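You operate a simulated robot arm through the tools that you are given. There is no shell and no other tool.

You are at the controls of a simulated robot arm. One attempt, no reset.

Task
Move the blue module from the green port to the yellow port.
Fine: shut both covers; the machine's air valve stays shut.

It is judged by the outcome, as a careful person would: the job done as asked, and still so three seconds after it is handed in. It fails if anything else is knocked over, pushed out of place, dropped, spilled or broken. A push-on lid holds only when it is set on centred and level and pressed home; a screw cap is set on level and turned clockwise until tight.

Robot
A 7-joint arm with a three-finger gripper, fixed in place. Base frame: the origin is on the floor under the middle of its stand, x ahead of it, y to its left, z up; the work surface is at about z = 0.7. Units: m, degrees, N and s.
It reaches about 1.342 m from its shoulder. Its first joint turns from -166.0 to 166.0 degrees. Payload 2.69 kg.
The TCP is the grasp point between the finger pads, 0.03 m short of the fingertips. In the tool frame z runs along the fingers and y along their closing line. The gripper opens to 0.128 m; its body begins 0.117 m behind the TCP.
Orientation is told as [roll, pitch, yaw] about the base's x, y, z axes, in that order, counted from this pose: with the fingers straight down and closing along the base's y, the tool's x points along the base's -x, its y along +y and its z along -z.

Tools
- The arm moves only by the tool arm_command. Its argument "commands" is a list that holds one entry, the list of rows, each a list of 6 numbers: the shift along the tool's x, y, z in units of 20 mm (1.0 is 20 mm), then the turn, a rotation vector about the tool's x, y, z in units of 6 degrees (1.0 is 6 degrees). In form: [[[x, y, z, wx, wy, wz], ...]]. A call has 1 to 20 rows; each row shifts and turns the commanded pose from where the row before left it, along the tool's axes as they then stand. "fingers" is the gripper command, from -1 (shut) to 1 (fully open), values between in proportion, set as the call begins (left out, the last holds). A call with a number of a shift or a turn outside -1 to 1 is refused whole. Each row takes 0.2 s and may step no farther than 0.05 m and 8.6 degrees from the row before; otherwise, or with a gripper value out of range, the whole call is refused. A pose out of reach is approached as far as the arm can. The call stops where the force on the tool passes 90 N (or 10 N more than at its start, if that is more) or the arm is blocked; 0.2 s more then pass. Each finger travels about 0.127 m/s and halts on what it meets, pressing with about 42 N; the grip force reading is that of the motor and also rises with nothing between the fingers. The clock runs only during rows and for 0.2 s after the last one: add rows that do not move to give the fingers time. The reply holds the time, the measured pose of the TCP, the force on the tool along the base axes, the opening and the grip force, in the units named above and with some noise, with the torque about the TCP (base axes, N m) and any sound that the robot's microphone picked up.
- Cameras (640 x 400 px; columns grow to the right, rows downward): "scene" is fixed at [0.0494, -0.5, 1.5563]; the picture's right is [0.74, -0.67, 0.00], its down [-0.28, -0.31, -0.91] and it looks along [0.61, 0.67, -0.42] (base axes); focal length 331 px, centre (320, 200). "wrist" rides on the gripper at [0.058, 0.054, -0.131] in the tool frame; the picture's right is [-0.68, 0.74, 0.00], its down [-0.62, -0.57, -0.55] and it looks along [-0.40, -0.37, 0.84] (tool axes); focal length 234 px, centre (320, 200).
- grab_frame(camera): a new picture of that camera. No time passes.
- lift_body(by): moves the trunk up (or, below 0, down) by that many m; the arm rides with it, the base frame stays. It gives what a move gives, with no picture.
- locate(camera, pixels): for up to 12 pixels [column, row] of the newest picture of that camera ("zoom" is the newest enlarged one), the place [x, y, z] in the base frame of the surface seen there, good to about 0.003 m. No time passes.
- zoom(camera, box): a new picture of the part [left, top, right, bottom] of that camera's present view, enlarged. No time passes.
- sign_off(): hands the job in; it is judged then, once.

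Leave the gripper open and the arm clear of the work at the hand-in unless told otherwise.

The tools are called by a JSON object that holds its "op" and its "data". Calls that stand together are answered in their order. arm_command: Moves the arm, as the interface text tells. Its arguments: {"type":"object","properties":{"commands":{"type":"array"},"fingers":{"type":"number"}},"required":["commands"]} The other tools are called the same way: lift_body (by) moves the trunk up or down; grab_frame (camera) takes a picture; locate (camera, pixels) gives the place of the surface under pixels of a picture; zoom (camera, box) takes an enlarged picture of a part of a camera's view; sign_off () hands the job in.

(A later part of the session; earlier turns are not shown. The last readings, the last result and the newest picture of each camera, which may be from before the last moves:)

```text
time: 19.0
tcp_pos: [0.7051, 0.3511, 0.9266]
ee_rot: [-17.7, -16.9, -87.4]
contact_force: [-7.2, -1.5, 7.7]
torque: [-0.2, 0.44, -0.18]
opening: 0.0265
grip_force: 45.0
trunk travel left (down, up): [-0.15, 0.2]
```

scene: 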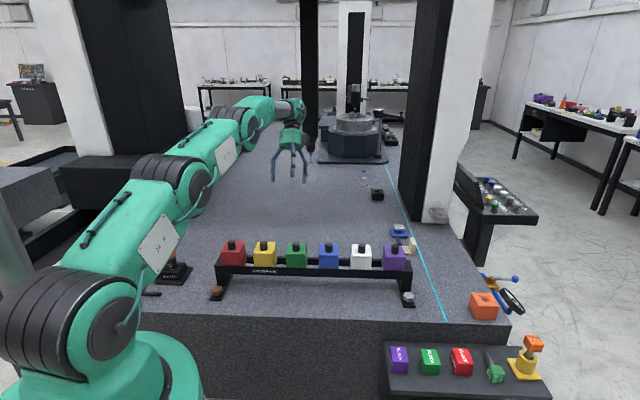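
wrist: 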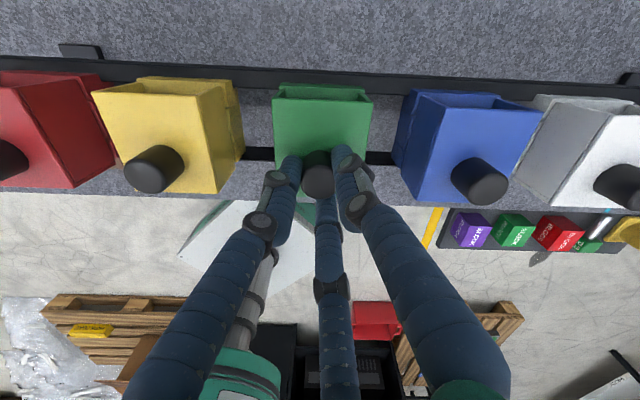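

Very low forces. In the tool frame the arc step is constant (0.163, 0.163, -0.128 with 3° per row). I'm continuing to 36° and watching for reach limits.

{"op": "arm_command", "data": {"commands": [[[0.163, 0.163, -0.128, 0.355, -0.353, 0], [0.163, 0.163, -0.128, 0.355, -0.353, 0], [0.163, 0.163, -0.128, 0.355, -0.353, 0], [0.163, 0.163, -0.128, 0.355, -0.353, 0], [0, 0, 0, 0, 0, 0]]]}}

{"op": "grab_frame", "data": {"camera": "scene"}}

{"op": "grab_frame", "data": {"camera": "wrist"}}

```text
time: 20.2
tcp_pos: [0.7204, 0.3673, 0.927]
ee_rot: [-27.7, -24.7, -83.7]
contact_force: [-9.6, 0.9, -7.8]
torque: [-0.26, 0.55, -0.16]
opening: 0.0262
grip_force: 45.3
trunk travel left (down, up): [-0.15, 0.2]
```

```text
taken
```

scene: 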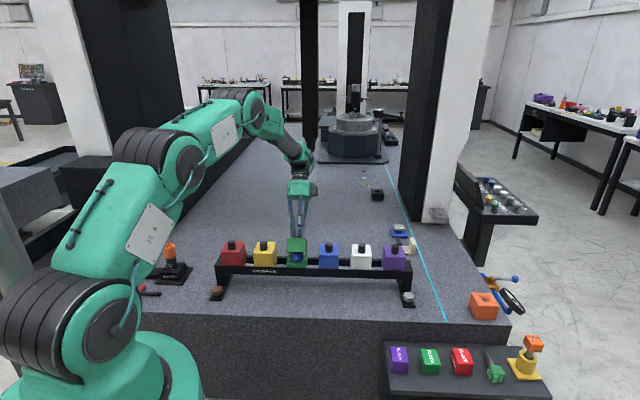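

```text
taken
```

wrist: 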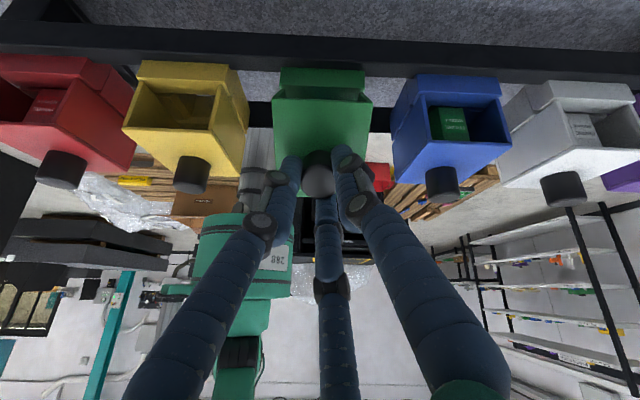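

The lid is at about 37°. In the scene, blue now shows inside the green port (px 297,258). I'll continue in small steps to ~54° if reach allows.

{"op": "arm_command", "data": {"commands": [[[0.163, 0.163, -0.128, 0.355, -0.353, 0], [0.163, 0.163, -0.128, 0.355, -0.353, 0], [0, 0, 0, 0, 0, 0]]]}}

{"op": "arm_command", "data": {"commands": [[[0.163, 0.163, -0.128, 0.355, -0.353, 0], [0.163, 0.163, -0.128, 0.355, -0.353, 0], [0, 0, 0, 0, 0, 0]]]}}

```text
time: 21.0
tcp_pos: [0.7283, 0.3742, 0.9262]
ee_rot: [-32.8, -28.4, -81.3]
contact_force: [-13.4, 5.0, -14.0]
torque: [-0.05, 0.21, -0.29]
opening: 0.0265
grip_force: 45.0
trunk travel left (down, up): [-0.15, 0.2]
```

```text
time: 21.8
tcp_pos: [0.7356, 0.3815, 0.9226]
ee_rot: [-38.6, -31.9, -78.6]
contact_force: [-22.5, 7.7, -21.0]
torque: [0.12, 0.55, -0.58]
opening: 0.0262
grip_force: 44.7
trunk travel left (down, up): [-0.15, 0.2]
```

The tilt is 48° and a radial pull of about 23 N shows my arc is about 1 mm too wide. I'll trim the radius and continue to ~54–60°.

{"op": "arm_command", "data": {"commands": [[[0.173, 0.173, -0.095, 0.355, -0.353, 0], [0.173, 0.173, -0.095, 0.355, -0.353, 0], [0, 0, 0, 0, 0, 0]]]}}

{"op": "arm_command", "data": {"commands": [[[0.165, 0.165, -0.12, 0.355, -0.353, 0], [0.165, 0.165, -0.12, 0.355, -0.353, 0], [0, 0, 0, 0, 0, 0]]]}}

```text
time: 22.6
tcp_pos: [0.7351, 0.379, 0.9228]
ee_rot: [-44.4, -35.0, -75.4]
contact_force: [17.5, -5.2, -36.5]
torque: [1.1, -1.7, 0.13]
opening: 0.0276
grip_force: 45.0
out of reach, approached as far as the arm can: row 2
trunk travel left (down, up): [-0.15, 0.2]
```

```text
time: 23.4
tcp_pos: [0.734, 0.38, 0.9237]
ee_rot: [-44.5, -34.9, -75.3]
contact_force: [25.6, -21.0, -36.6]
torque: [0.58, -1.47, 0.41]
opening: 0.0278
grip_force: 45.0
out of reach, approached as far as the arm can: row 1, 2
trunk travel left (down, up): [-0.15, 0.2]
```

The tilt limit is reached at about 55°. The lid is near its balance point. I'll loosen the fingers to a loose cage around the knob (opening ~0.05), so the lid can turn inside it, and look.

{"op": "arm_command", "data": {"commands": [[[0, 0, 0, 0, 0, 0], [0, 0, 0, 0, 0, 0]]], "fingers": -0.22}}

{"op": "grab_frame", "data": {"camera": "wrist"}}

{"op": "zoom", "data": {"camera": "scene", "box": [250, 190, 350, 290]}}

```text
time: 24.0
tcp_pos: [0.7319, 0.3811, 0.9259]
ee_rot: [-44.5, -35.0, -75.4]
contact_force: [0.5, -0.3, -1.0]
torque: [-0.01, 0.08, -0.01]
opening: 0.05
grip_force: 0.0
trunk travel left (down, up): [-0.15, 0.2]
```

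```text
taken
```

wrist: 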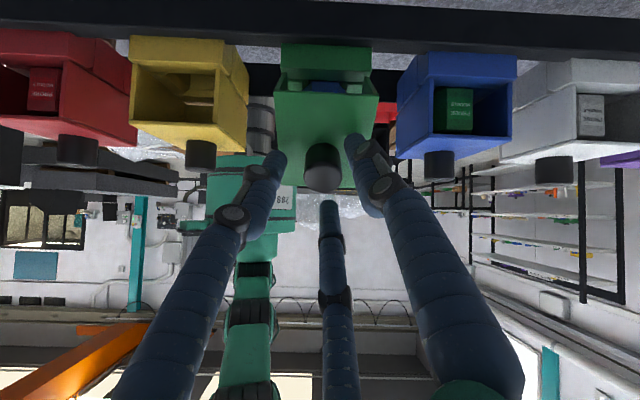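

```text
4.00 times, centred on (300, 240) of scene
```

zoom: 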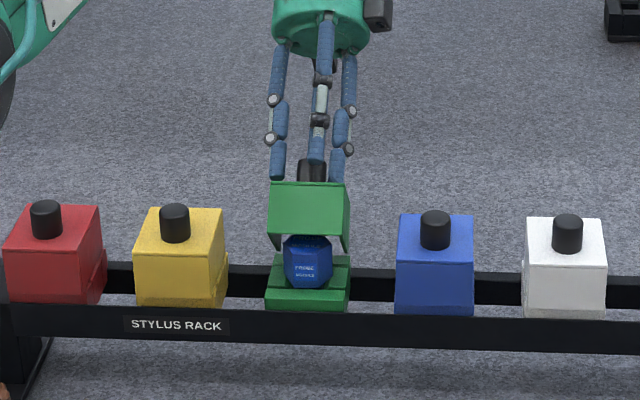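

The lid stands part open with the blue module visible below it, and the force is ~0. I'll wait a moment and check whether the lid moves by itself.

{"op": "arm_command", "data": {"commands": [[[0, 0, 0, 0, 0, 0], [0, 0, 0, 0, 0, 0], [0, 0, 0, 0, 0, 0]]]}}

{"op": "zoom", "data": {"camera": "scene", "box": [250, 190, 350, 290]}}

{"op": "zoom", "data": {"camera": "wrist", "box": [250, 40, 400, 220]}}

```text
time: 24.8
tcp_pos: [0.7323, 0.3819, 0.9258]
ee_rot: [-44.3, -34.9, -75.4]
contact_force: [0.3, -0.3, 0.7]
torque: [0.02, -0.03, 0.0]
opening: 0.0498
grip_force: 0.2
trunk travel left (down, up): [-0.15, 0.2]
```

```text
4.00 times, centred on (300, 240) of scene
```

zoom: 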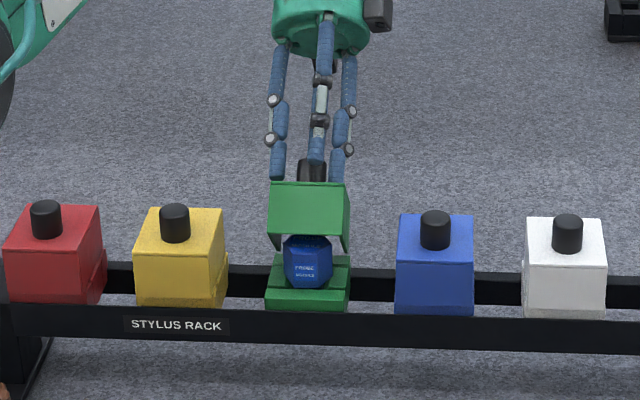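

```text
2.22 times, centred on (325, 130) of wrist
```

zoom: 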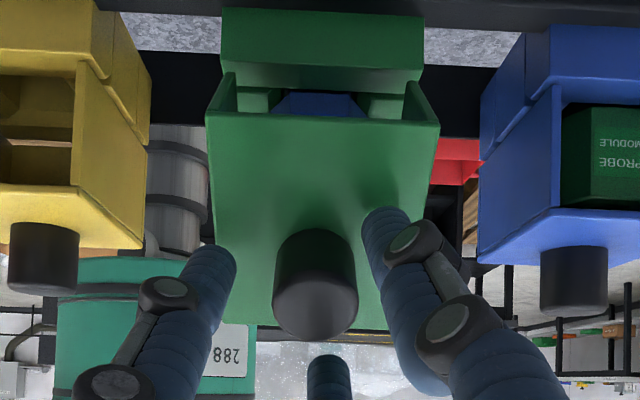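

The lid stays put by its own friction. I'll measure the lid's top face to get its angle.

{"op": "locate", "data": {"camera": "zoom", "pixels": [[225, 125], [425, 130], [320, 130], [320, 210], [245, 230], [265, 310], [230, 60], [315, 315], [320, 270], [320, 75], [280, 300], [320, 60]]}}

```text
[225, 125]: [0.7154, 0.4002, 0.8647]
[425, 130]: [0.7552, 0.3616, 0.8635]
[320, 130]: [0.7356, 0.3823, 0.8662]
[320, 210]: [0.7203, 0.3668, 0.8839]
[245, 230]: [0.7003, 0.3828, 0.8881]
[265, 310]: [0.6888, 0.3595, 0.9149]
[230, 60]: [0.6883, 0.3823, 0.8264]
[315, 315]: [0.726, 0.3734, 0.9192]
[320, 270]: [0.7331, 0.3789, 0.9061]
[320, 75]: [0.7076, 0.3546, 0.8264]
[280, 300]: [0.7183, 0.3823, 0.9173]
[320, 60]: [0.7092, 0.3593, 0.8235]
```

The lid is open at about 45°, with its hinge at v ≈ +0.044, z ≈ 0.829. It holds by friction. Before pushing it further I'll measure the module's top height from the scene view.

{"op": "zoom", "data": {"camera": "scene", "box": [280, 235, 316, 275]}}

```text
10.00 times, centred on (298, 255) of scene
```

zoom: 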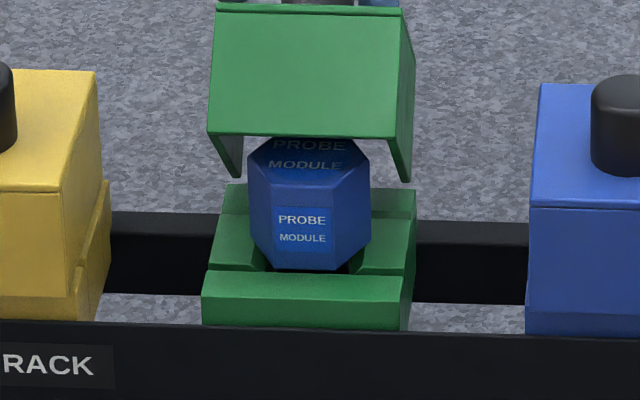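

The module is an upright hexagonal prism with flat faces toward front and rear. I'll measure its faces and the jaws on this zoom.

{"op": "locate", "data": {"camera": "zoom", "pixels": [[310, 172], [255, 165], [365, 165], [272, 190], [342, 192], [305, 200], [305, 262], [255, 205], [365, 210], [235, 250], [390, 250], [305, 285]]}}

{"op": "locate", "data": {"camera": "zoom", "pixels": [[215, 130], [400, 130], [305, 130], [240, 175], [408, 180], [305, 310], [240, 200], [400, 205], [310, 10], [225, 260], [400, 262], [305, 275]]}}

```text
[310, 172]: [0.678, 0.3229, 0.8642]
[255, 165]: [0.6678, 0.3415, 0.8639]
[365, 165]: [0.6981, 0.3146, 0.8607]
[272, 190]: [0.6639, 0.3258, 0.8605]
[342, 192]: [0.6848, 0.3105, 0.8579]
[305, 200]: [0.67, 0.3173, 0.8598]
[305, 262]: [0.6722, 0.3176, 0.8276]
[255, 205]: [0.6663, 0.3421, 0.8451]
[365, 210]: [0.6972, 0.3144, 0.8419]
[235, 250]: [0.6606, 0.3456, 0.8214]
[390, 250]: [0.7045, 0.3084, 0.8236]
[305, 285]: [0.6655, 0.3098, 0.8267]
```

```text
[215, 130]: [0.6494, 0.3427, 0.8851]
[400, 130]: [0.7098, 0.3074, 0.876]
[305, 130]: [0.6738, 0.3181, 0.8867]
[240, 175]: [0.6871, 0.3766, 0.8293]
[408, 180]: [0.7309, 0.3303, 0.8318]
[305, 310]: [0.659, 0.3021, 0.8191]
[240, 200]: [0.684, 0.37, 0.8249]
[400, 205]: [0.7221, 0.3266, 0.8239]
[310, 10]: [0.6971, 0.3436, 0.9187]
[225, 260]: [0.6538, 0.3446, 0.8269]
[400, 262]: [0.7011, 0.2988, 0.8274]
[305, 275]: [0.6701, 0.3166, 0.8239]
```

Module top is z 0.864, its front face is at v ≈ −0.017, and its centre is near (0.685, 0.332). The lid's lower front edge is now at v −0.015, z 0.886.

My plan: back the fingers off the knob along the tool axis, return to vertical, make a fist, and push that lower edge rearward with tips at z ≈ 0.874. That passes above the module and opens the lid past 90°. First comes the retreat: 2 rows along the tool axis.

{"op": "arm_command", "data": {"commands": [[[0, 0, -1, 0, 0, 0], [0, 0, -1, 0, 0, 0], [0, 0, 0, 0, 0, 0]]]}}

{"op": "zoom", "data": {"camera": "scene", "box": [250, 170, 350, 290]}}

```text
time: 25.6
tcp_pos: [0.7283, 0.3844, 0.9382]
ee_rot: [-44.5, -35.0, -75.4]
contact_force: [1.3, -1.5, -1.5]
torque: [0.02, -0.07, 0.06]
opening: 0.0517
grip_force: 1.4
out of reach, approached as far as the arm can: row 1, 2
trunk travel left (down, up): [-0.15, 0.2]
```

```text
3.33 times, centred on (300, 230) of scene
```

zoom: 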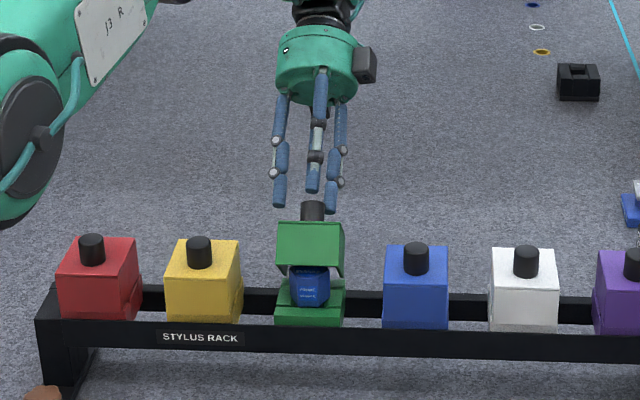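

The pose limit let the hand rise only about 12 mm. I'll open the fingers wide (the side fingers then clear the knob and the neighbours) and rise straight up in base z.

{"op": "arm_command", "data": {"commands": [[[0, 0, 0, 0, 0, 0], [0, 0, 0, 0, 0, 0], [-0.3, -0.3, -0.3, 0, 0, 0], [-0.5, -0.5, -0.5, 0, 0, 0], [-0.5, -0.5, -0.5, 0, 0, 0]]], "fingers": 0.9}}

{"op": "zoom", "data": {"camera": "scene", "box": [250, 170, 350, 290]}}

```text
time: 26.8
tcp_pos: [0.7197, 0.3796, 0.9818]
ee_rot: [-44.6, -34.9, -75.4]
contact_force: [0.1, 0.0, 0.3]
torque: [0.01, 0.01, 0.0]
opening: 0.1215
grip_force: 0.2
out of reach, approached as far as the arm can: row 4
trunk travel left (down, up): [-0.15, 0.2]
```

```text
3.33 times, centred on (300, 230) of scene
```

zoom: 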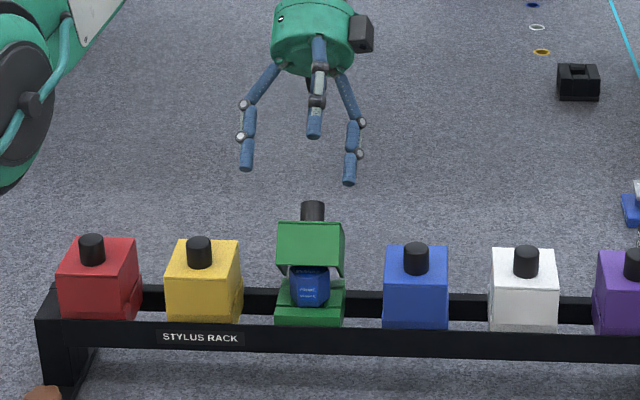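

The hand is free and the lid stays at 45°. Now I'll rotate back to vertical while rising.

{"op": "arm_command", "data": {"commands": [[[-0.3, -0.3, -0.3, -0.71, 0.705, 0], [-0.3, -0.3, -0.3, -0.71, 0.705, 0], [-0.25, -0.25, -0.4, -0.71, 0.705, 0], [-0.2, -0.2, -0.4, -0.71, 0.705, 0], [-0.2, -0.2, -0.4, -0.71, 0.705, 0], [-0.1, -0.1, -0.4, -0.71, 0.705, 0], [0, 0, -0.4, -0.71, 0.705, 0], [0, 0, 0, -0.71, 0.705, 0], [0, 0, 0, -0.71, 0.705, 0], [0, 0, 0, 0, 0, 0]]], "fingers": -1}}

```text
time: 29.0
tcp_pos: [0.7234, 0.381, 1.0511]
ee_rot: [0.0, -0.2, -89.9]
contact_force: [-0.7, -0.1, -0.3]
torque: [0.03, -0.03, -0.01]
opening: 0.0023
grip_force: 31.5
trunk travel left (down, up): [-0.15, 0.2]
```

The tool is vertical with a fist closed. I'll move to the front side of the green port, at about (0.633, 0.280), then lower to TCP z 0.904 (tips 0.874).

{"op": "arm_command", "data": {"commands": [[[-0.838, -0.75, 0, 0, 0, 0], [-0.838, -0.75, 0, 0, 0, 0], [-0.838, -0.75, 0, 0, 0, 0], [-0.838, -0.75, 0, 0, 0, 0], [-0.838, -0.75, 0, 0, 0, 0], [-0.838, -0.75, 0, 0, 0, 0], [0, 0, 0.92, 0, 0, 0], [0, 0, 0.92, 0, 0, 0], [0, 0, 0.92, 0, 0, 0], [0, 0, 0.92, 0, 0, 0], [0, 0, 0.92, 0, 0, 0], [0, 0, 0.92, 0, 0, 0], [0, 0, 0.92, 0, 0, 0], [0, 0, 0.92, 0, 0, 0], [0, 0, 0, 0, 0, 0]]]}}

{"op": "grab_frame", "data": {"camera": "wrist"}}

{"op": "zoom", "data": {"camera": "scene", "box": [250, 190, 350, 310]}}

```text
time: 32.2
tcp_pos: [0.6343, 0.2809, 0.9026]
ee_rot: [-0.1, -0.1, -90.1]
contact_force: [1.0, 1.2, -0.7]
torque: [0.0, 0.03, -0.01]
opening: 0.0022
grip_force: 31.4
trunk travel left (down, up): [-0.15, 0.2]
```

```text
taken
```

wrist: 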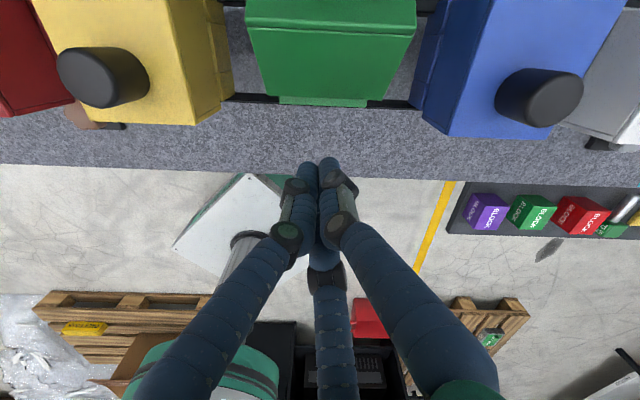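

```text
3.33 times, centred on (300, 250) of scene
```

zoom: 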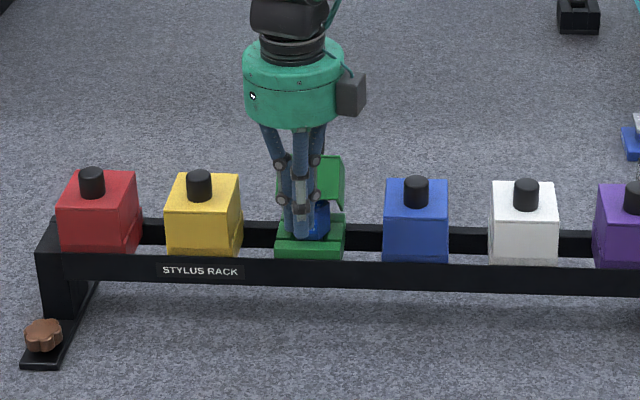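

The fist is in front of the lid, lined up with the port centre (u offset < 1 mm). Tips are about 0.873, so I'll raise 2 mm and push rearward in small steps, watching the force.

{"op": "arm_command", "data": {"commands": [[[0.4, 0.4, -0.12, 0, 0, 0], [0.4, 0.4, 0, 0, 0, 0], [0.4, 0.4, 0, 0, 0, 0], [0.4, 0.4, 0, 0, 0, 0], [0, 0, 0, 0, 0, 0]]]}}

{"op": "zoom", "data": {"camera": "scene", "box": [260, 210, 340, 290]}}

```text
time: 33.4
tcp_pos: [0.6636, 0.3144, 0.907]
ee_rot: [0.1, -0.1, -90.0]
contact_force: [0.3, 0.5, -0.2]
torque: [0.02, 0.02, 0.0]
opening: 0.002
grip_force: 31.4
trunk travel left (down, up): [-0.15, 0.2]
```

```text
5.00 times, centred on (300, 250) of scene
```

zoom: 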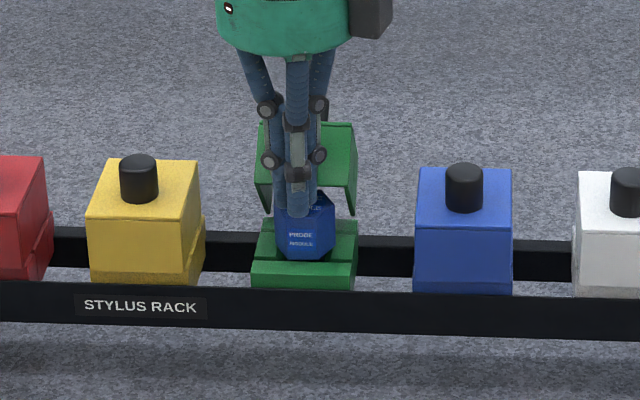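

Force is about 0 and the lid already appears pushed further up. I'll continue in two steps.

{"op": "arm_command", "data": {"commands": [[[0.4, 0.4, 0, 0, 0, 0], [0.4, 0.4, 0, 0, 0, 0], [0.4, 0.4, 0, 0, 0, 0], [0, 0, 0, 0, 0, 0]]]}}

{"op": "zoom", "data": {"camera": "scene", "box": [260, 210, 340, 290]}}

{"op": "grab_frame", "data": {"camera": "wrist"}}

```text
time: 34.4
tcp_pos: [0.6883, 0.3363, 0.9058]
ee_rot: [0.0, 0.0, -90.1]
contact_force: [0.0, 0.3, -0.6]
torque: [0.03, 0.03, -0.01]
opening: 0.0022
grip_force: 31.3
trunk travel left (down, up): [-0.15, 0.2]
```

```text
5.00 times, centred on (300, 250) of scene
```

zoom: 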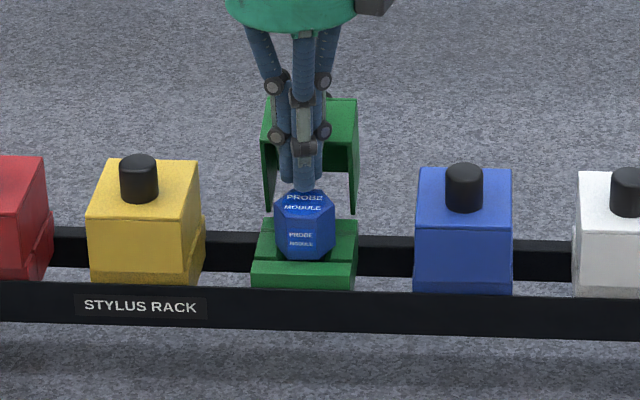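

```text
taken
```

wrist: 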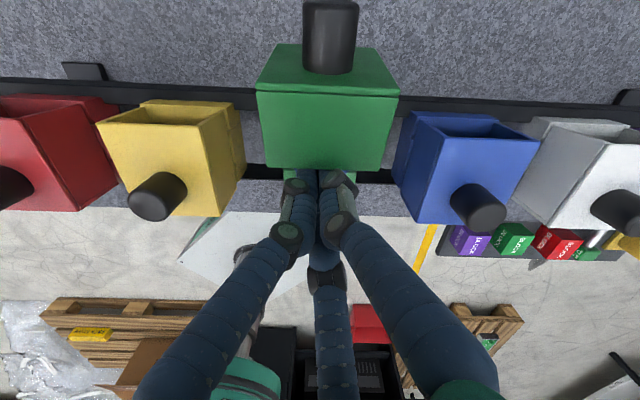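

The lid is now near vertical. Two more small steps rearward to take it past 90°.

{"op": "arm_command", "data": {"commands": [[[0.4, 0.4, 0, 0, 0, 0], [0.4, 0.4, 0, 0, 0, 0], [0, 0, 0, 0, 0, 0]]]}}

{"op": "grab_frame", "data": {"camera": "wrist"}}

{"op": "zoom", "data": {"camera": "scene", "box": [260, 210, 340, 290]}}

```text
time: 35.2
tcp_pos: [0.7045, 0.3519, 0.9068]
ee_rot: [0.0, -0.1, -90.0]
contact_force: [0.4, 0.6, -0.9]
torque: [-0.03, 0.0, -0.01]
opening: 0.0022
grip_force: 31.2
trunk travel left (down, up): [-0.15, 0.2]
```

```text
taken
```

wrist: 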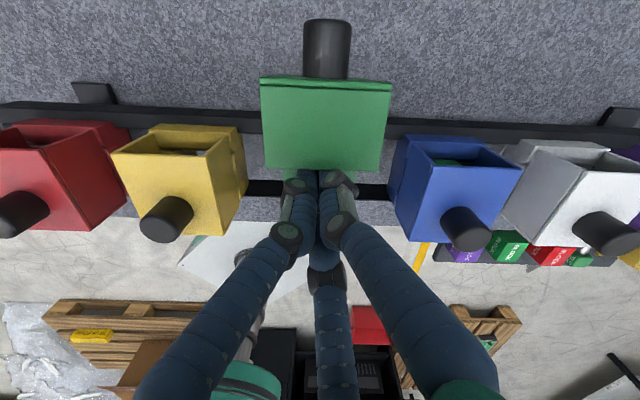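

```text
5.00 times, centred on (300, 250) of scene
```

zoom: 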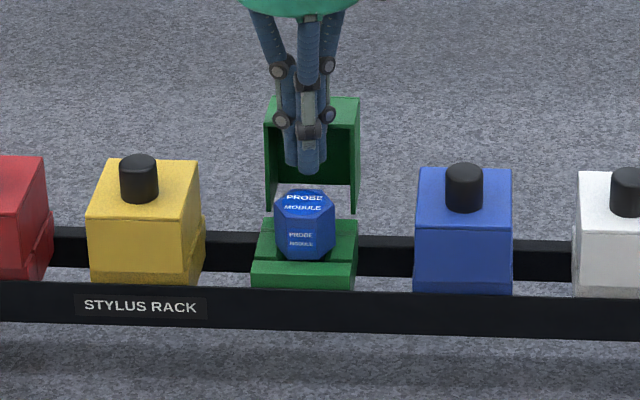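

The lid is just past vertical. I'll push ~10 mm more for clearance and check the force in case there is a stop.

{"op": "arm_command", "data": {"commands": [[[0.2, 0.2, 0, 0, 0, 0], [0.2, 0.2, 0, 0, 0, 0], [0, 0, 0, 0, 0, 0]]]}}

{"op": "zoom", "data": {"camera": "scene", "box": [260, 210, 340, 290]}}

```text
time: 36.0
tcp_pos: [0.7133, 0.3611, 0.9053]
ee_rot: [0.0, -0.2, -89.9]
contact_force: [0.3, 0.1, 0.6]
torque: [0.01, -0.01, 0.03]
opening: 0.0021
grip_force: 31.6
trunk travel left (down, up): [-0.15, 0.2]
```

```text
5.00 times, centred on (300, 250) of scene
```

zoom: 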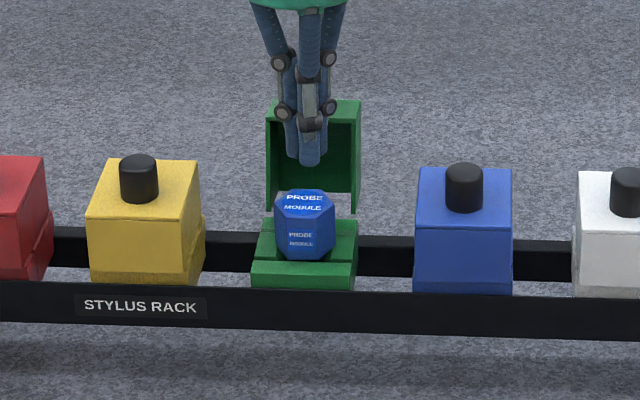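

The lid is open about 100° and stays with ~0 force. I'll back off a little to the front and then rise to z ≈ 1.05.

{"op": "arm_command", "data": {"commands": [[[-0.4, -0.4, 0, 0, 0, 0], [-0.4, -0.4, 0, 0, 0, 0], [0, 0, -0.7, 0, 0, 0], [0, 0, -1, 0, 0, 0], [0, 0, -1, 0, 0, 0], [0, 0, -1, 0, 0, 0], [0, 0, -1, 0, 0, 0], [0, 0, -1, 0, 0, 0], [0, 0, -1, 0, 0, 0], [0, 0, 0, 0, 0, 0]]]}}

{"op": "grab_frame", "data": {"camera": "wrist"}}

{"op": "zoom", "data": {"camera": "scene", "box": [276, 232, 316, 276]}}

```text
time: 38.2
tcp_pos: [0.695, 0.3446, 1.0403]
ee_rot: [-0.1, -0.1, -90.1]
contact_force: [0.4, 0.0, -0.2]
torque: [0.04, 0.01, 0.01]
opening: 0.0022
grip_force: 31.4
trunk travel left (down, up): [-0.15, 0.2]
```

```text
taken
```

wrist: 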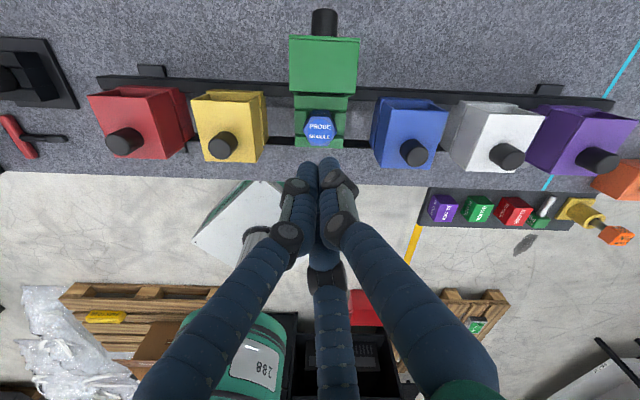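

```text
9.09 times, centred on (296, 254) of scene
```

zoom: 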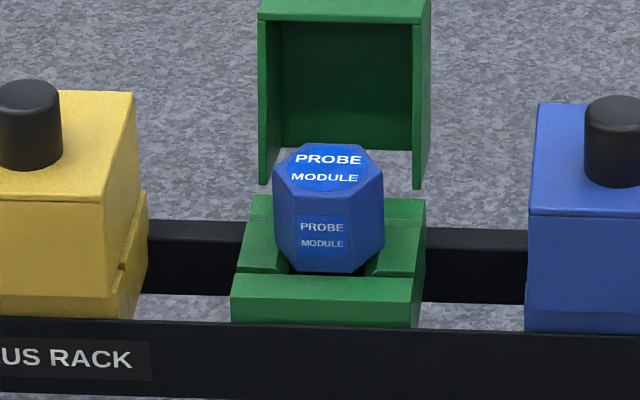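

The green cover is open and staying open, with the blue module fully exposed. Next is the yellow cover. I'll zoom on the yellow knob (222,145) to find its centre.

{"op": "zoom", "data": {"camera": "wrist", "box": [180, 75, 290, 175]}}

```text
4.00 times, centred on (235, 125) of wrist
```

zoom: 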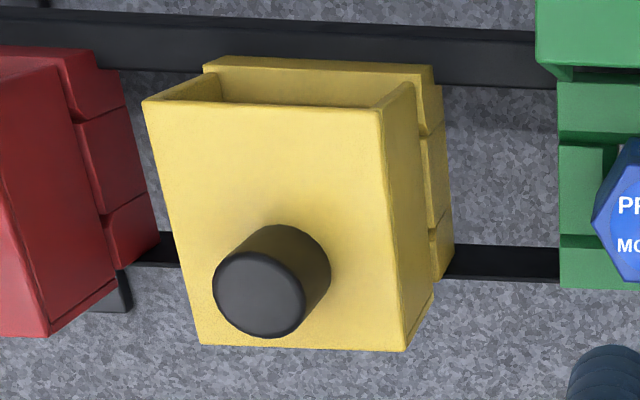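

I'll locate the yellow knob's rim points and the cover corners.

{"op": "locate", "data": {"camera": "zoom", "pixels": [[258, 293], [220, 287], [297, 300], [264, 257], [252, 330], [153, 108], [374, 116], [205, 338], [398, 344], [264, 110], [300, 345], [255, 180]]}}

```text
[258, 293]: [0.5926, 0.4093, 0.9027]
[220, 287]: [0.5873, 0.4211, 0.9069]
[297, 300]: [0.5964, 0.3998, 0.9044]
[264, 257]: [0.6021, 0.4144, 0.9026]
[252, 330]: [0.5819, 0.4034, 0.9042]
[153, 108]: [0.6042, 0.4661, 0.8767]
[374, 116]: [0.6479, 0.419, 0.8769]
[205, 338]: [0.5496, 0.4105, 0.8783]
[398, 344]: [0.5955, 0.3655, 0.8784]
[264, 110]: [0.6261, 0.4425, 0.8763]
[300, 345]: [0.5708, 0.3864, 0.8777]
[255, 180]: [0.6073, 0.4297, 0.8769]
```

Yellow knob centre ≈ (0.5925, 0.4092), same height as the green one. I'll move over it at z 1.04 with the fingers opening to 0.09, then descend to TCP z ≈ 0.915.

{"op": "arm_command", "data": {"commands": [[[0.538, -0.854, 0, 0, 0, 0], [0.538, -0.854, 0, 0, 0, 0], [0.538, -0.854, 0, 0, 0, 0], [0.538, -0.854, 0, 0, 0, 0], [0.538, -0.854, 0, 0, 0, 0], [0.538, -0.854, 0, 0, 0, 0], [0, 0, 0, 0, 0, 0], [0, 0, 0.9, 0, 0, 0], [0, 0, 0.9, 0, 0, 0], [0, 0, 0.9, 0, 0, 0], [0, 0, 0.9, 0, 0, 0], [0, 0, 0, 0, 0, 0]]], "fingers": 0.4}}

{"op": "grab_frame", "data": {"camera": "wrist"}}

```text
time: 40.8
tcp_pos: [0.5939, 0.4084, 0.9667]
ee_rot: [-0.1, -0.2, -90.1]
contact_force: [1.0, -1.1, 0.1]
torque: [-0.02, 0.01, -0.02]
opening: 0.0895
grip_force: 0.0
trunk travel left (down, up): [-0.15, 0.2]
```

```text
taken
```

wrist: 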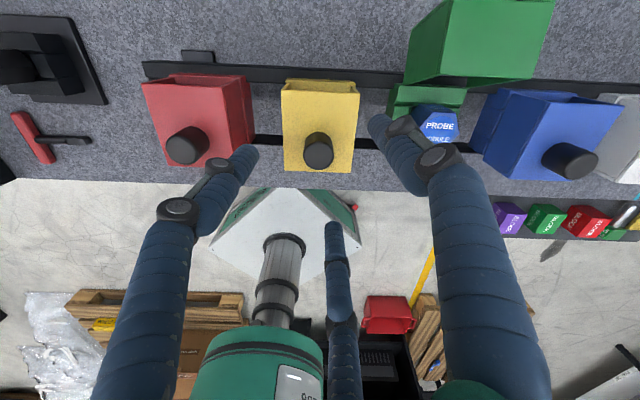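

The yellow knob is centred among the fingers at px (318,150). I'll descend the last 52 mm and then close on the knob.

{"op": "arm_command", "data": {"commands": [[[0, 0, 0.867, 0, 0, 0], [0, 0, 0.867, 0, 0, 0], [0, 0, 0.867, 0, 0, 0], [0, 0, 0, 0, 0, 0]]]}}

{"op": "arm_command", "data": {"commands": [[[0, 0, 0, 0, 0, 0], [0, 0, 0, 0, 0, 0], [0, 0, 0, 0, 0, 0], [0, 0, 0, 0, 0, 0]]], "fingers": -1}}

```text
time: 41.8
tcp_pos: [0.5938, 0.4093, 0.9153]
ee_rot: [0.0, -0.1, -90.0]
contact_force: [0.3, 0.2, 0.0]
torque: [0.01, -0.05, 0.01]
opening: 0.0897
grip_force: 0.0
trunk travel left (down, up): [-0.15, 0.2]
```

```text
time: 42.8
tcp_pos: [0.5938, 0.4092, 0.915]
ee_rot: [-0.1, -0.1, -89.9]
contact_force: [-9.3, -2.4, 2.1]
torque: [-0.21, 0.6, -0.12]
opening: 0.0264
grip_force: 45.0
trunk travel left (down, up): [-0.15, 0.2]
```

Gripped (opening 0.0264). I'll follow the same hinge arc: 12° in 3° rows, then check the force.

{"op": "arm_command", "data": {"commands": [[[0.16, 0.16, -0.132, 0.355, -0.353, 0], [0.16, 0.16, -0.132, 0.355, -0.353, 0], [0.16, 0.16, -0.132, 0.355, -0.353, 0], [0.16, 0.16, -0.132, 0.355, -0.353, 0], [0, 0, 0, 0, 0, 0]]]}}

{"op": "arm_command", "data": {"commands": [[[0.16, 0.16, -0.132, 0.355, -0.353, 0], [0.16, 0.16, -0.132, 0.355, -0.353, 0], [0.16, 0.16, -0.132, 0.355, -0.353, 0], [0.16, 0.16, -0.132, 0.355, -0.353, 0], [0, 0, 0, 0, 0, 0]]]}}

```text
time: 44.0
tcp_pos: [0.607, 0.4222, 0.9239]
ee_rot: [-8.6, -8.6, -89.2]
contact_force: [9.1, -5.4, -16.8]
torque: [-0.41, 0.05, -0.04]
opening: 0.0264
grip_force: 44.7
trunk travel left (down, up): [-0.15, 0.2]
```

```text
time: 45.2
tcp_pos: [0.6218, 0.4372, 0.9279]
ee_rot: [-17.7, -16.9, -87.4]
contact_force: [7.2, -4.0, -20.8]
torque: [0.19, 0.02, -0.08]
opening: 0.0268
grip_force: 44.9
trunk travel left (down, up): [-0.15, 0.2]
```

The lid is rising well, with a ~20 N radial pull from being about 1 mm too high. I'm trimming that and continuing to 36°, then 48°.

{"op": "arm_command", "data": {"commands": [[[0.165, 0.165, -0.12, 0.355, -0.353, 0], [0.165, 0.165, -0.12, 0.355, -0.353, 0], [0.165, 0.165, -0.12, 0.355, -0.353, 0], [0.165, 0.165, -0.12, 0.355, -0.353, 0], [0, 0, 0, 0, 0, 0]]]}}

{"op": "arm_command", "data": {"commands": [[[0.163, 0.163, -0.128, 0.355, -0.353, 0], [0.163, 0.163, -0.128, 0.355, -0.353, 0], [0, 0, 0, 0, 0, 0]]]}}

```text
time: 46.4
tcp_pos: [0.6361, 0.4522, 0.9273]
ee_rot: [-27.5, -24.7, -83.9]
contact_force: [5.8, -4.7, -30.3]
torque: [0.45, -0.23, -0.12]
opening: 0.0263
grip_force: 44.7
trunk travel left (down, up): [-0.15, 0.2]
```

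```text
time: 47.2
tcp_pos: [0.6437, 0.4592, 0.9251]
ee_rot: [-32.8, -28.3, -81.5]
contact_force: [-1.5, -10.9, -30.7]
torque: [-0.03, 0.14, -0.07]
opening: 0.0266
grip_force: 45.4
trunk travel left (down, up): [-0.15, 0.2]
```

At 42° with −30 N in z, I'll trim the radius by 1.5 mm while going to 48°.

{"op": "arm_command", "data": {"commands": [[[0.177, 0.177, -0.095, 0.355, -0.353, 0], [0.177, 0.177, -0.095, 0.355, -0.353, 0], [0, 0, 0, 0, 0, 0]]]}}

{"op": "zoom", "data": {"camera": "scene", "box": [220, 190, 330, 290]}}

```text
time: 48.0
tcp_pos: [0.6513, 0.4674, 0.9223]
ee_rot: [-38.5, -31.7, -78.8]
contact_force: [-3.4, -0.2, -27.9]
torque: [0.7, -0.23, -0.26]
opening: 0.0266
grip_force: 44.9
trunk travel left (down, up): [-0.15, 0.2]
```

```text
4.00 times, centred on (275, 240) of scene
```

zoom: 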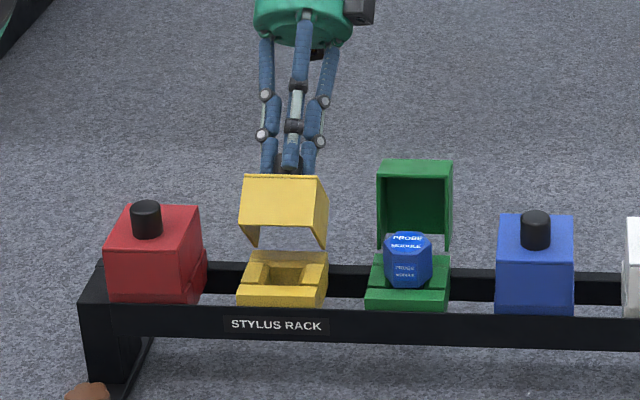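

The yellow lid is at about 48°. I'll loosen the fingers to 0.05 and check that it stays.

{"op": "arm_command", "data": {"commands": [[[0, 0, 0, 0, 0, 0], [0, 0, 0, 0, 0, 0], [0, 0, 0, 0, 0, 0]]], "fingers": -0.22}}

{"op": "zoom", "data": {"camera": "scene", "box": [220, 190, 330, 290]}}

{"op": "zoom", "data": {"camera": "wrist", "box": [240, 40, 400, 220]}}

```text
time: 48.8
tcp_pos: [0.6511, 0.4663, 0.9242]
ee_rot: [-38.4, -31.8, -78.7]
contact_force: [0.5, -0.4, -0.7]
torque: [-0.02, -0.01, -0.03]
opening: 0.0498
grip_force: 0.1
trunk travel left (down, up): [-0.15, 0.2]
```

```text
4.00 times, centred on (275, 240) of scene
```

zoom: 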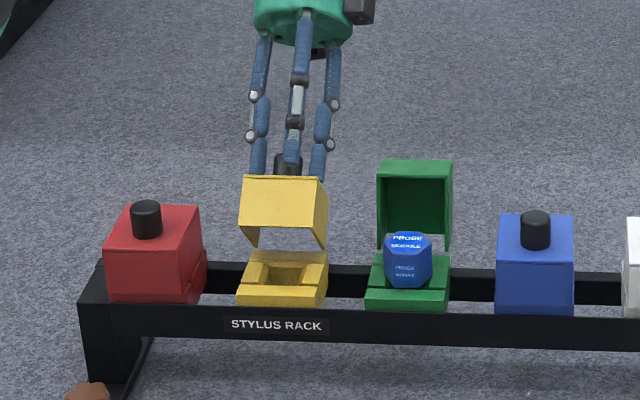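

```text
2.22 times, centred on (320, 130) of wrist
```

zoom: 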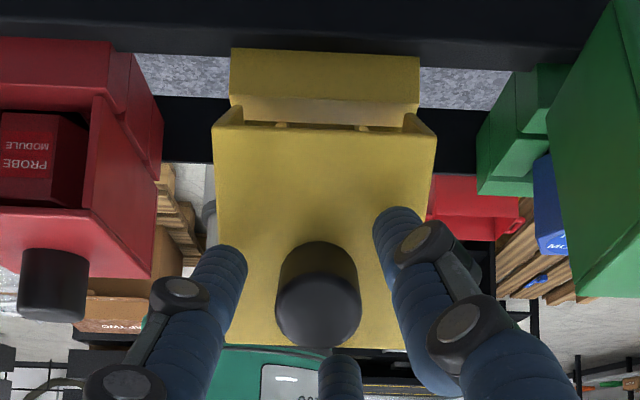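

The lid stays at 48° by itself. I'll open the fingers wide and rise straight up in base z, then check.

{"op": "arm_command", "data": {"commands": [[[0, 0, 0, 0, 0, 0], [0, 0, 0, 0, 0, 0], [-0.3, -0.3, -0.38, 0, 0, 0], [-0.5, -0.5, -0.65, 0, 0, 0], [-0.5, -0.5, -0.65, 0, 0, 0], [0, 0, 0, 0, 0, 0]]], "fingers": 0.9}}

{"op": "zoom", "data": {"camera": "scene", "box": [220, 170, 340, 290]}}

```text
time: 50.2
tcp_pos: [0.65, 0.4655, 0.9748]
ee_rot: [-38.3, -31.8, -78.7]
contact_force: [0.2, -0.3, 0.0]
torque: [0.03, -0.02, -0.01]
opening: 0.1214
grip_force: 0.0
trunk travel left (down, up): [-0.15, 0.2]
```

```text
3.33 times, centred on (280, 230) of scene
```

zoom: 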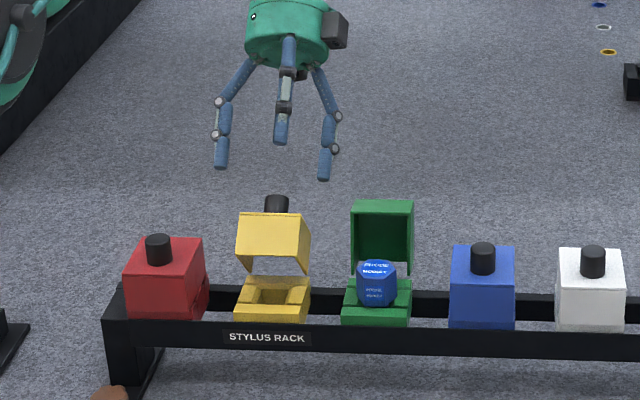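

Clear of the knob and the lid holds. Now I'll rotate back to vertical (8 rows) while rising, and close into a fist.

{"op": "arm_command", "data": {"commands": [[[-0.3, -0.3, -0.3, -0.71, 0.705, 0], [-0.3, -0.3, -0.3, -0.71, 0.705, 0], [-0.25, -0.25, -0.4, -0.71, 0.705, 0], [-0.2, -0.2, -0.4, -0.71, 0.705, 0], [-0.2, -0.2, -0.4, -0.71, 0.705, 0], [-0.1, -0.1, -0.4, -0.71, 0.705, 0], [0, 0, -0.4, -0.71, 0.705, 0], [0, 0, 0, -0.71, 0.705, 0], [0, 0, 0, 0, 0, 0]]], "fingers": -1}}

```text
time: 52.2
tcp_pos: [0.6465, 0.4616, 1.0416]
ee_rot: [0.0, -0.2, -89.9]
contact_force: [-0.4, -1.1, 0.1]
torque: [0.02, -0.06, 0.01]
opening: 0.0024
grip_force: 31.3
trunk travel left (down, up): [-0.15, 0.2]
```

Tool vertical again. I'll go in front of the yellow port at about (0.550, 0.366) and lower to TCP z ≈ 0.905.

{"op": "arm_command", "data": {"commands": [[[-0.798, -0.806, 0, 0, 0, 0], [-0.798, -0.806, 0, 0, 0, 0], [-0.798, -0.806, 0, 0, 0, 0], [-0.798, -0.806, 0, 0, 0, 0], [-0.798, -0.806, 0, 0, 0, 0], [-0.798, -0.806, 0, 0, 0, 0], [0, 0, 0.854, 0, 0, 0], [0, 0, 0.854, 0, 0, 0], [0, 0, 0.854, 0, 0, 0], [0, 0, 0.854, 0, 0, 0], [0, 0, 0.854, 0, 0, 0], [0, 0, 0.854, 0, 0, 0], [0, 0, 0.854, 0, 0, 0], [0, 0, 0.854, 0, 0, 0], [0, 0, 0, 0, 0, 0]]]}}

{"op": "zoom", "data": {"camera": "scene", "box": [220, 190, 330, 310]}}

```text
time: 55.4
tcp_pos: [0.5491, 0.3655, 0.9032]
ee_rot: [0.1, -0.2, -90.0]
contact_force: [0.1, 1.2, 0.2]
torque: [-0.01, 0.01, -0.02]
opening: 0.0021
grip_force: 31.5
trunk travel left (down, up): [-0.15, 0.2]
```

```text
3.33 times, centred on (275, 250) of scene
```

zoom: 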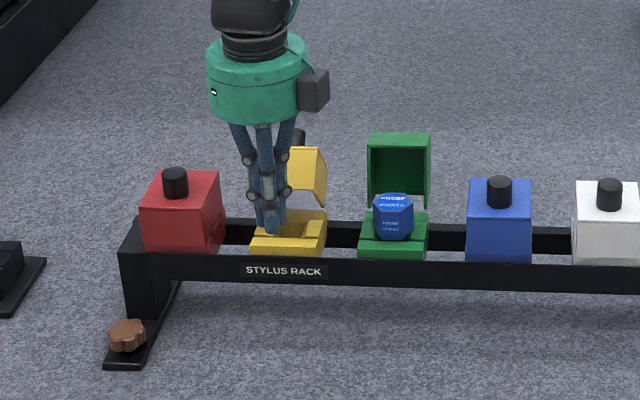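

Aligned with the yellow port (u offset < 1 mm). I'm pushing rearward in steps.

{"op": "arm_command", "data": {"commands": [[[0.4, 0.4, -0.05, 0, 0, 0], [0.4, 0.4, 0, 0, 0, 0], [0.4, 0.4, 0, 0, 0, 0], [0.4, 0.4, 0, 0, 0, 0], [0.4, 0.4, 0, 0, 0, 0], [0.4, 0.4, 0, 0, 0, 0], [0, 0, 0, 0, 0, 0]]]}}

{"op": "arm_command", "data": {"commands": [[[0.4, 0.4, 0, 0, 0, 0], [0.4, 0.4, 0, 0, 0, 0], [0.4, 0.4, 0, 0, 0, 0], [0.4, 0.4, 0, 0, 0, 0], [0, 0, 0, 0, 0, 0]]]}}

{"op": "zoom", "data": {"camera": "scene", "box": [220, 190, 330, 310]}}

```text
time: 57.0
tcp_pos: [0.5988, 0.4157, 0.9035]
ee_rot: [0.0, -0.2, -89.9]
contact_force: [-0.2, -0.2, 0.0]
torque: [0.0, 0.02, 0.0]
opening: 0.002
grip_force: 31.2
trunk travel left (down, up): [-0.15, 0.2]
```

```text
time: 58.2
tcp_pos: [0.6306, 0.4459, 0.9038]
ee_rot: [0.0, -0.2, -89.9]
contact_force: [-1.2, -0.2, -0.7]
torque: [-0.02, 0.01, -0.01]
opening: 0.002
grip_force: 31.6
trunk travel left (down, up): [-0.15, 0.2]
```

```text
3.33 times, centred on (275, 250) of scene
```

zoom: 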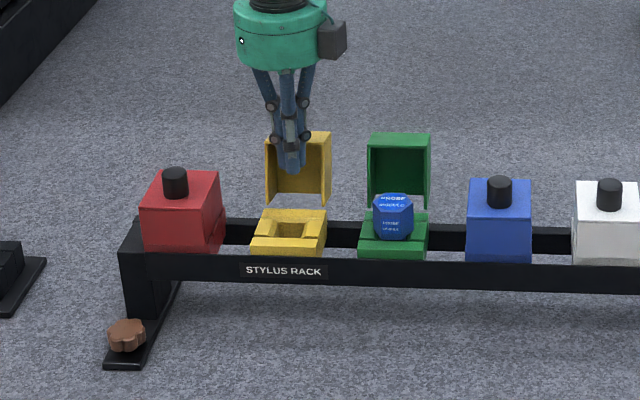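

The yellow lid is open too. I'll back off to the front and rise, then examine both ports from above.

{"op": "arm_command", "data": {"commands": [[[-0.4, -0.4, 0, 0, 0, 0], [-0.4, -0.4, 0, 0, 0, 0], [0, 0, -0.7, 0, 0, 0], [0, 0, -1, 0, 0, 0], [0, 0, -1, 0, 0, 0], [0, 0, -1, 0, 0, 0], [0, 0, -1, 0, 0, 0], [0, 0, -1, 0, 0, 0], [0, 0, -1, 0, 0, 0], [0, 0, 0, 0, 0, 0]]]}}

{"op": "grab_frame", "data": {"camera": "wrist"}}

{"op": "zoom", "data": {"camera": "scene", "box": [245, 230, 315, 280]}}

```text
time: 60.4
tcp_pos: [0.613, 0.4312, 1.039]
ee_rot: [0.1, -0.2, -89.8]
contact_force: [0.3, 1.0, 0.3]
torque: [0.02, -0.02, 0.02]
opening: 0.0022
grip_force: 31.2
trunk travel left (down, up): [-0.15, 0.2]
```

```text
taken
```

wrist: 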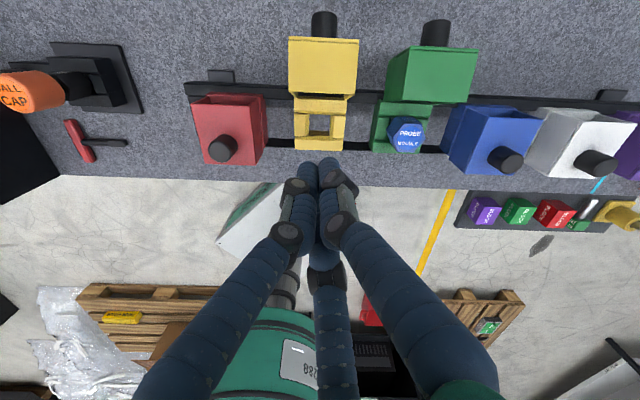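

```text
8.00 times, centred on (280, 255) of scene
```

zoom: 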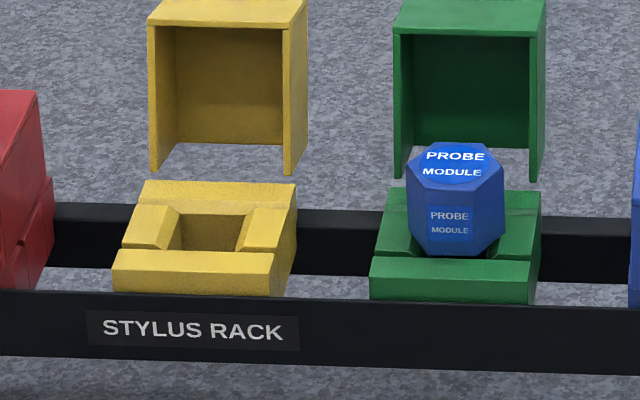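

I'll zoom in on the yellow socket and the green port with the module from the wrist camera.

{"op": "zoom", "data": {"camera": "wrist", "box": [275, 80, 365, 160]}}

{"op": "zoom", "data": {"camera": "wrist", "box": [360, 90, 450, 165]}}

```text
5.00 times, centred on (320, 120) of wrist
```

zoom: 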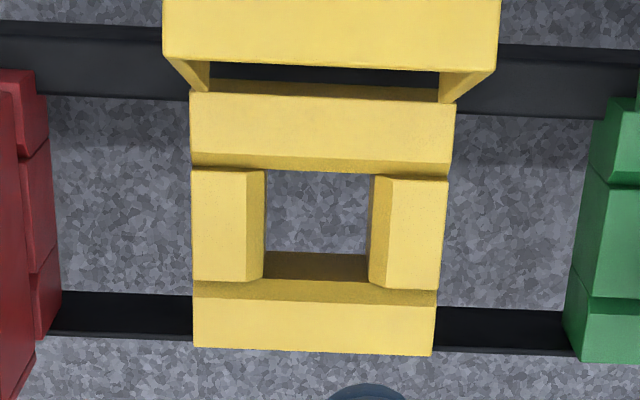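

```text
5.33 times, centred on (405, 128) of wrist
```

zoom: 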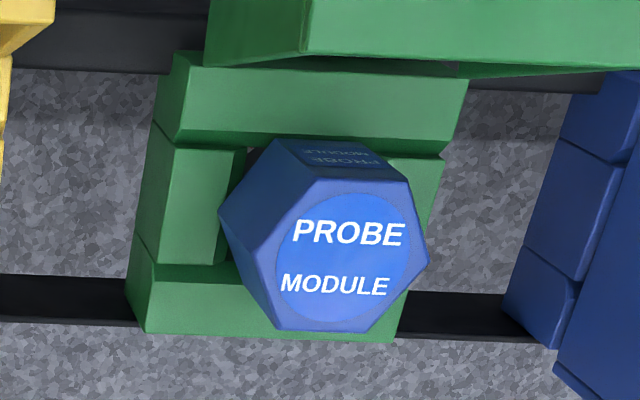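

I'll locate key points of the yellow socket: outer corners, jaw edges and inner opening edges.

{"op": "zoom", "data": {"camera": "wrist", "box": [275, 80, 365, 160]}}

{"op": "locate", "data": {"camera": "zoom", "pixels": [[198, 342], [428, 347], [196, 100], [448, 110], [200, 225], [244, 225], [392, 230], [440, 235], [320, 150], [315, 305], [261, 225], [372, 230]]}}

{"op": "locate", "data": {"camera": "zoom", "pixels": [[320, 168], [315, 270], [315, 290], [320, 158], [320, 100], [315, 345], [200, 180], [200, 275], [440, 190], [430, 280], [320, 220], [320, 260]]}}

```text
5.00 times, centred on (320, 120) of wrist
```

zoom: 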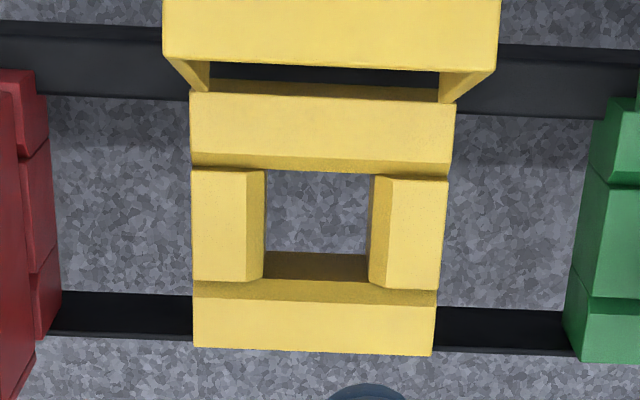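

```text
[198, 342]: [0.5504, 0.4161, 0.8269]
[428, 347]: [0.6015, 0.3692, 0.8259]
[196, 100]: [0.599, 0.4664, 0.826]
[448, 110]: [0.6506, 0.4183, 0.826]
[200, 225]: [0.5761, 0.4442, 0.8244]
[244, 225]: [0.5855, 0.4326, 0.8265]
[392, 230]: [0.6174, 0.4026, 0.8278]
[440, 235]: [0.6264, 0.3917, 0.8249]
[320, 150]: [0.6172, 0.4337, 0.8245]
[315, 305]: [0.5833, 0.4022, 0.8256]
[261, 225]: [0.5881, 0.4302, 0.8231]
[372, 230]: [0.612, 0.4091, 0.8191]
```

```text
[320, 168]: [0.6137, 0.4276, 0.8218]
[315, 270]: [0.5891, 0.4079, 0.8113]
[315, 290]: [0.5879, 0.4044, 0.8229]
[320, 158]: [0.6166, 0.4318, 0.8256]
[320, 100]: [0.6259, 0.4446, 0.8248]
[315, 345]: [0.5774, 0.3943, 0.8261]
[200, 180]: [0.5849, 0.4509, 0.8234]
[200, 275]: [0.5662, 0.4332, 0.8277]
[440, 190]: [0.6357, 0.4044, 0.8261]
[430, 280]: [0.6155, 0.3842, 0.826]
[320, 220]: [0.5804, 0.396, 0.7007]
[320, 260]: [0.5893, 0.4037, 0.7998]
```

Yellow socket centre ≈ (0.6005, 0.4177), jaw tops z 0.826, chamfered opening about 30–43 mm. Now I'll shift the camera to the same relative spot over the green port to measure its body and the module with the same bias.

{"op": "arm_command", "data": {"commands": [[[-0.845, 0.842, 0, 0, 0, 0], [-0.845, 0.842, 0, 0, 0, 0], [-0.845, 0.842, 0, 0, 0, 0], [-0.845, 0.842, 0, 0, 0, 0], [-0.845, 0.842, 0, 0, 0, 0], [0, 0, 0, 0, 0, 0]]]}}

{"op": "zoom", "data": {"camera": "wrist", "box": [275, 80, 365, 160]}}

```text
time: 61.8
tcp_pos: [0.6982, 0.3459, 1.0397]
ee_rot: [-0.1, -0.2, -89.9]
contact_force: [0.3, -0.8, -0.3]
torque: [0.0, -0.01, 0.02]
opening: 0.0019
grip_force: 31.2
trunk travel left (down, up): [-0.15, 0.2]
```

```text
5.00 times, centred on (320, 120) of wrist
```

zoom: 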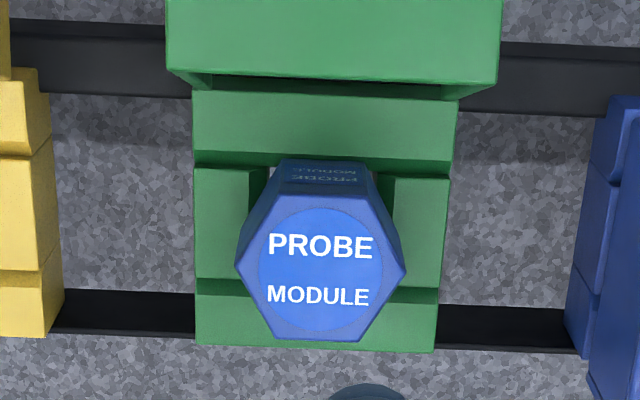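

The green body sits nearly identically in view, so the port spacing is ≈ 0.120 m along the rack. Next I'll locate the module's top hexagon corners and centre.

{"op": "locate", "data": {"camera": "zoom", "pixels": [[321, 267], [243, 263], [399, 270], [290, 202], [363, 206], [280, 332], [355, 335], [320, 240], [320, 300], [270, 267], [370, 267], [325, 178]]}}

{"op": "locate", "data": {"camera": "zoom", "pixels": [[201, 340], [429, 346], [198, 98], [450, 108], [210, 225], [430, 235], [230, 310], [410, 320], [320, 130], [330, 20], [330, 75], [200, 60]]}}

```text
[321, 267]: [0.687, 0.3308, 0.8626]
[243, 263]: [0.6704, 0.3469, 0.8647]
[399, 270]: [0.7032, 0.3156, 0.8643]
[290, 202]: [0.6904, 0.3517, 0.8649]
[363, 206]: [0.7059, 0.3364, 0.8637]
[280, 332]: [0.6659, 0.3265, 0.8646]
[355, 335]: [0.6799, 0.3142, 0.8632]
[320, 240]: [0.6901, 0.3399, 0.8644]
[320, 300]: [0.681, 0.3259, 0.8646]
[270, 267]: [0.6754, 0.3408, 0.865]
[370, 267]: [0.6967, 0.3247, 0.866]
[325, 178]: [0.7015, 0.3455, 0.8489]
```

```text
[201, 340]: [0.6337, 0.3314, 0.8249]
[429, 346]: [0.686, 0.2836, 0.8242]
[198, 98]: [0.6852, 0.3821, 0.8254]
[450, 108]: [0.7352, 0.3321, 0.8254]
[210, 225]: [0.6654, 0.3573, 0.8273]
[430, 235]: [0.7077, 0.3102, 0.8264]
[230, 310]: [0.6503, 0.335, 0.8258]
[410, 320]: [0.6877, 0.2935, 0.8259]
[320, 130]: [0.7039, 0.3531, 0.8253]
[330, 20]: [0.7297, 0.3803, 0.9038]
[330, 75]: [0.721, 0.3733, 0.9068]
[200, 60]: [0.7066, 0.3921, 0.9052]
```

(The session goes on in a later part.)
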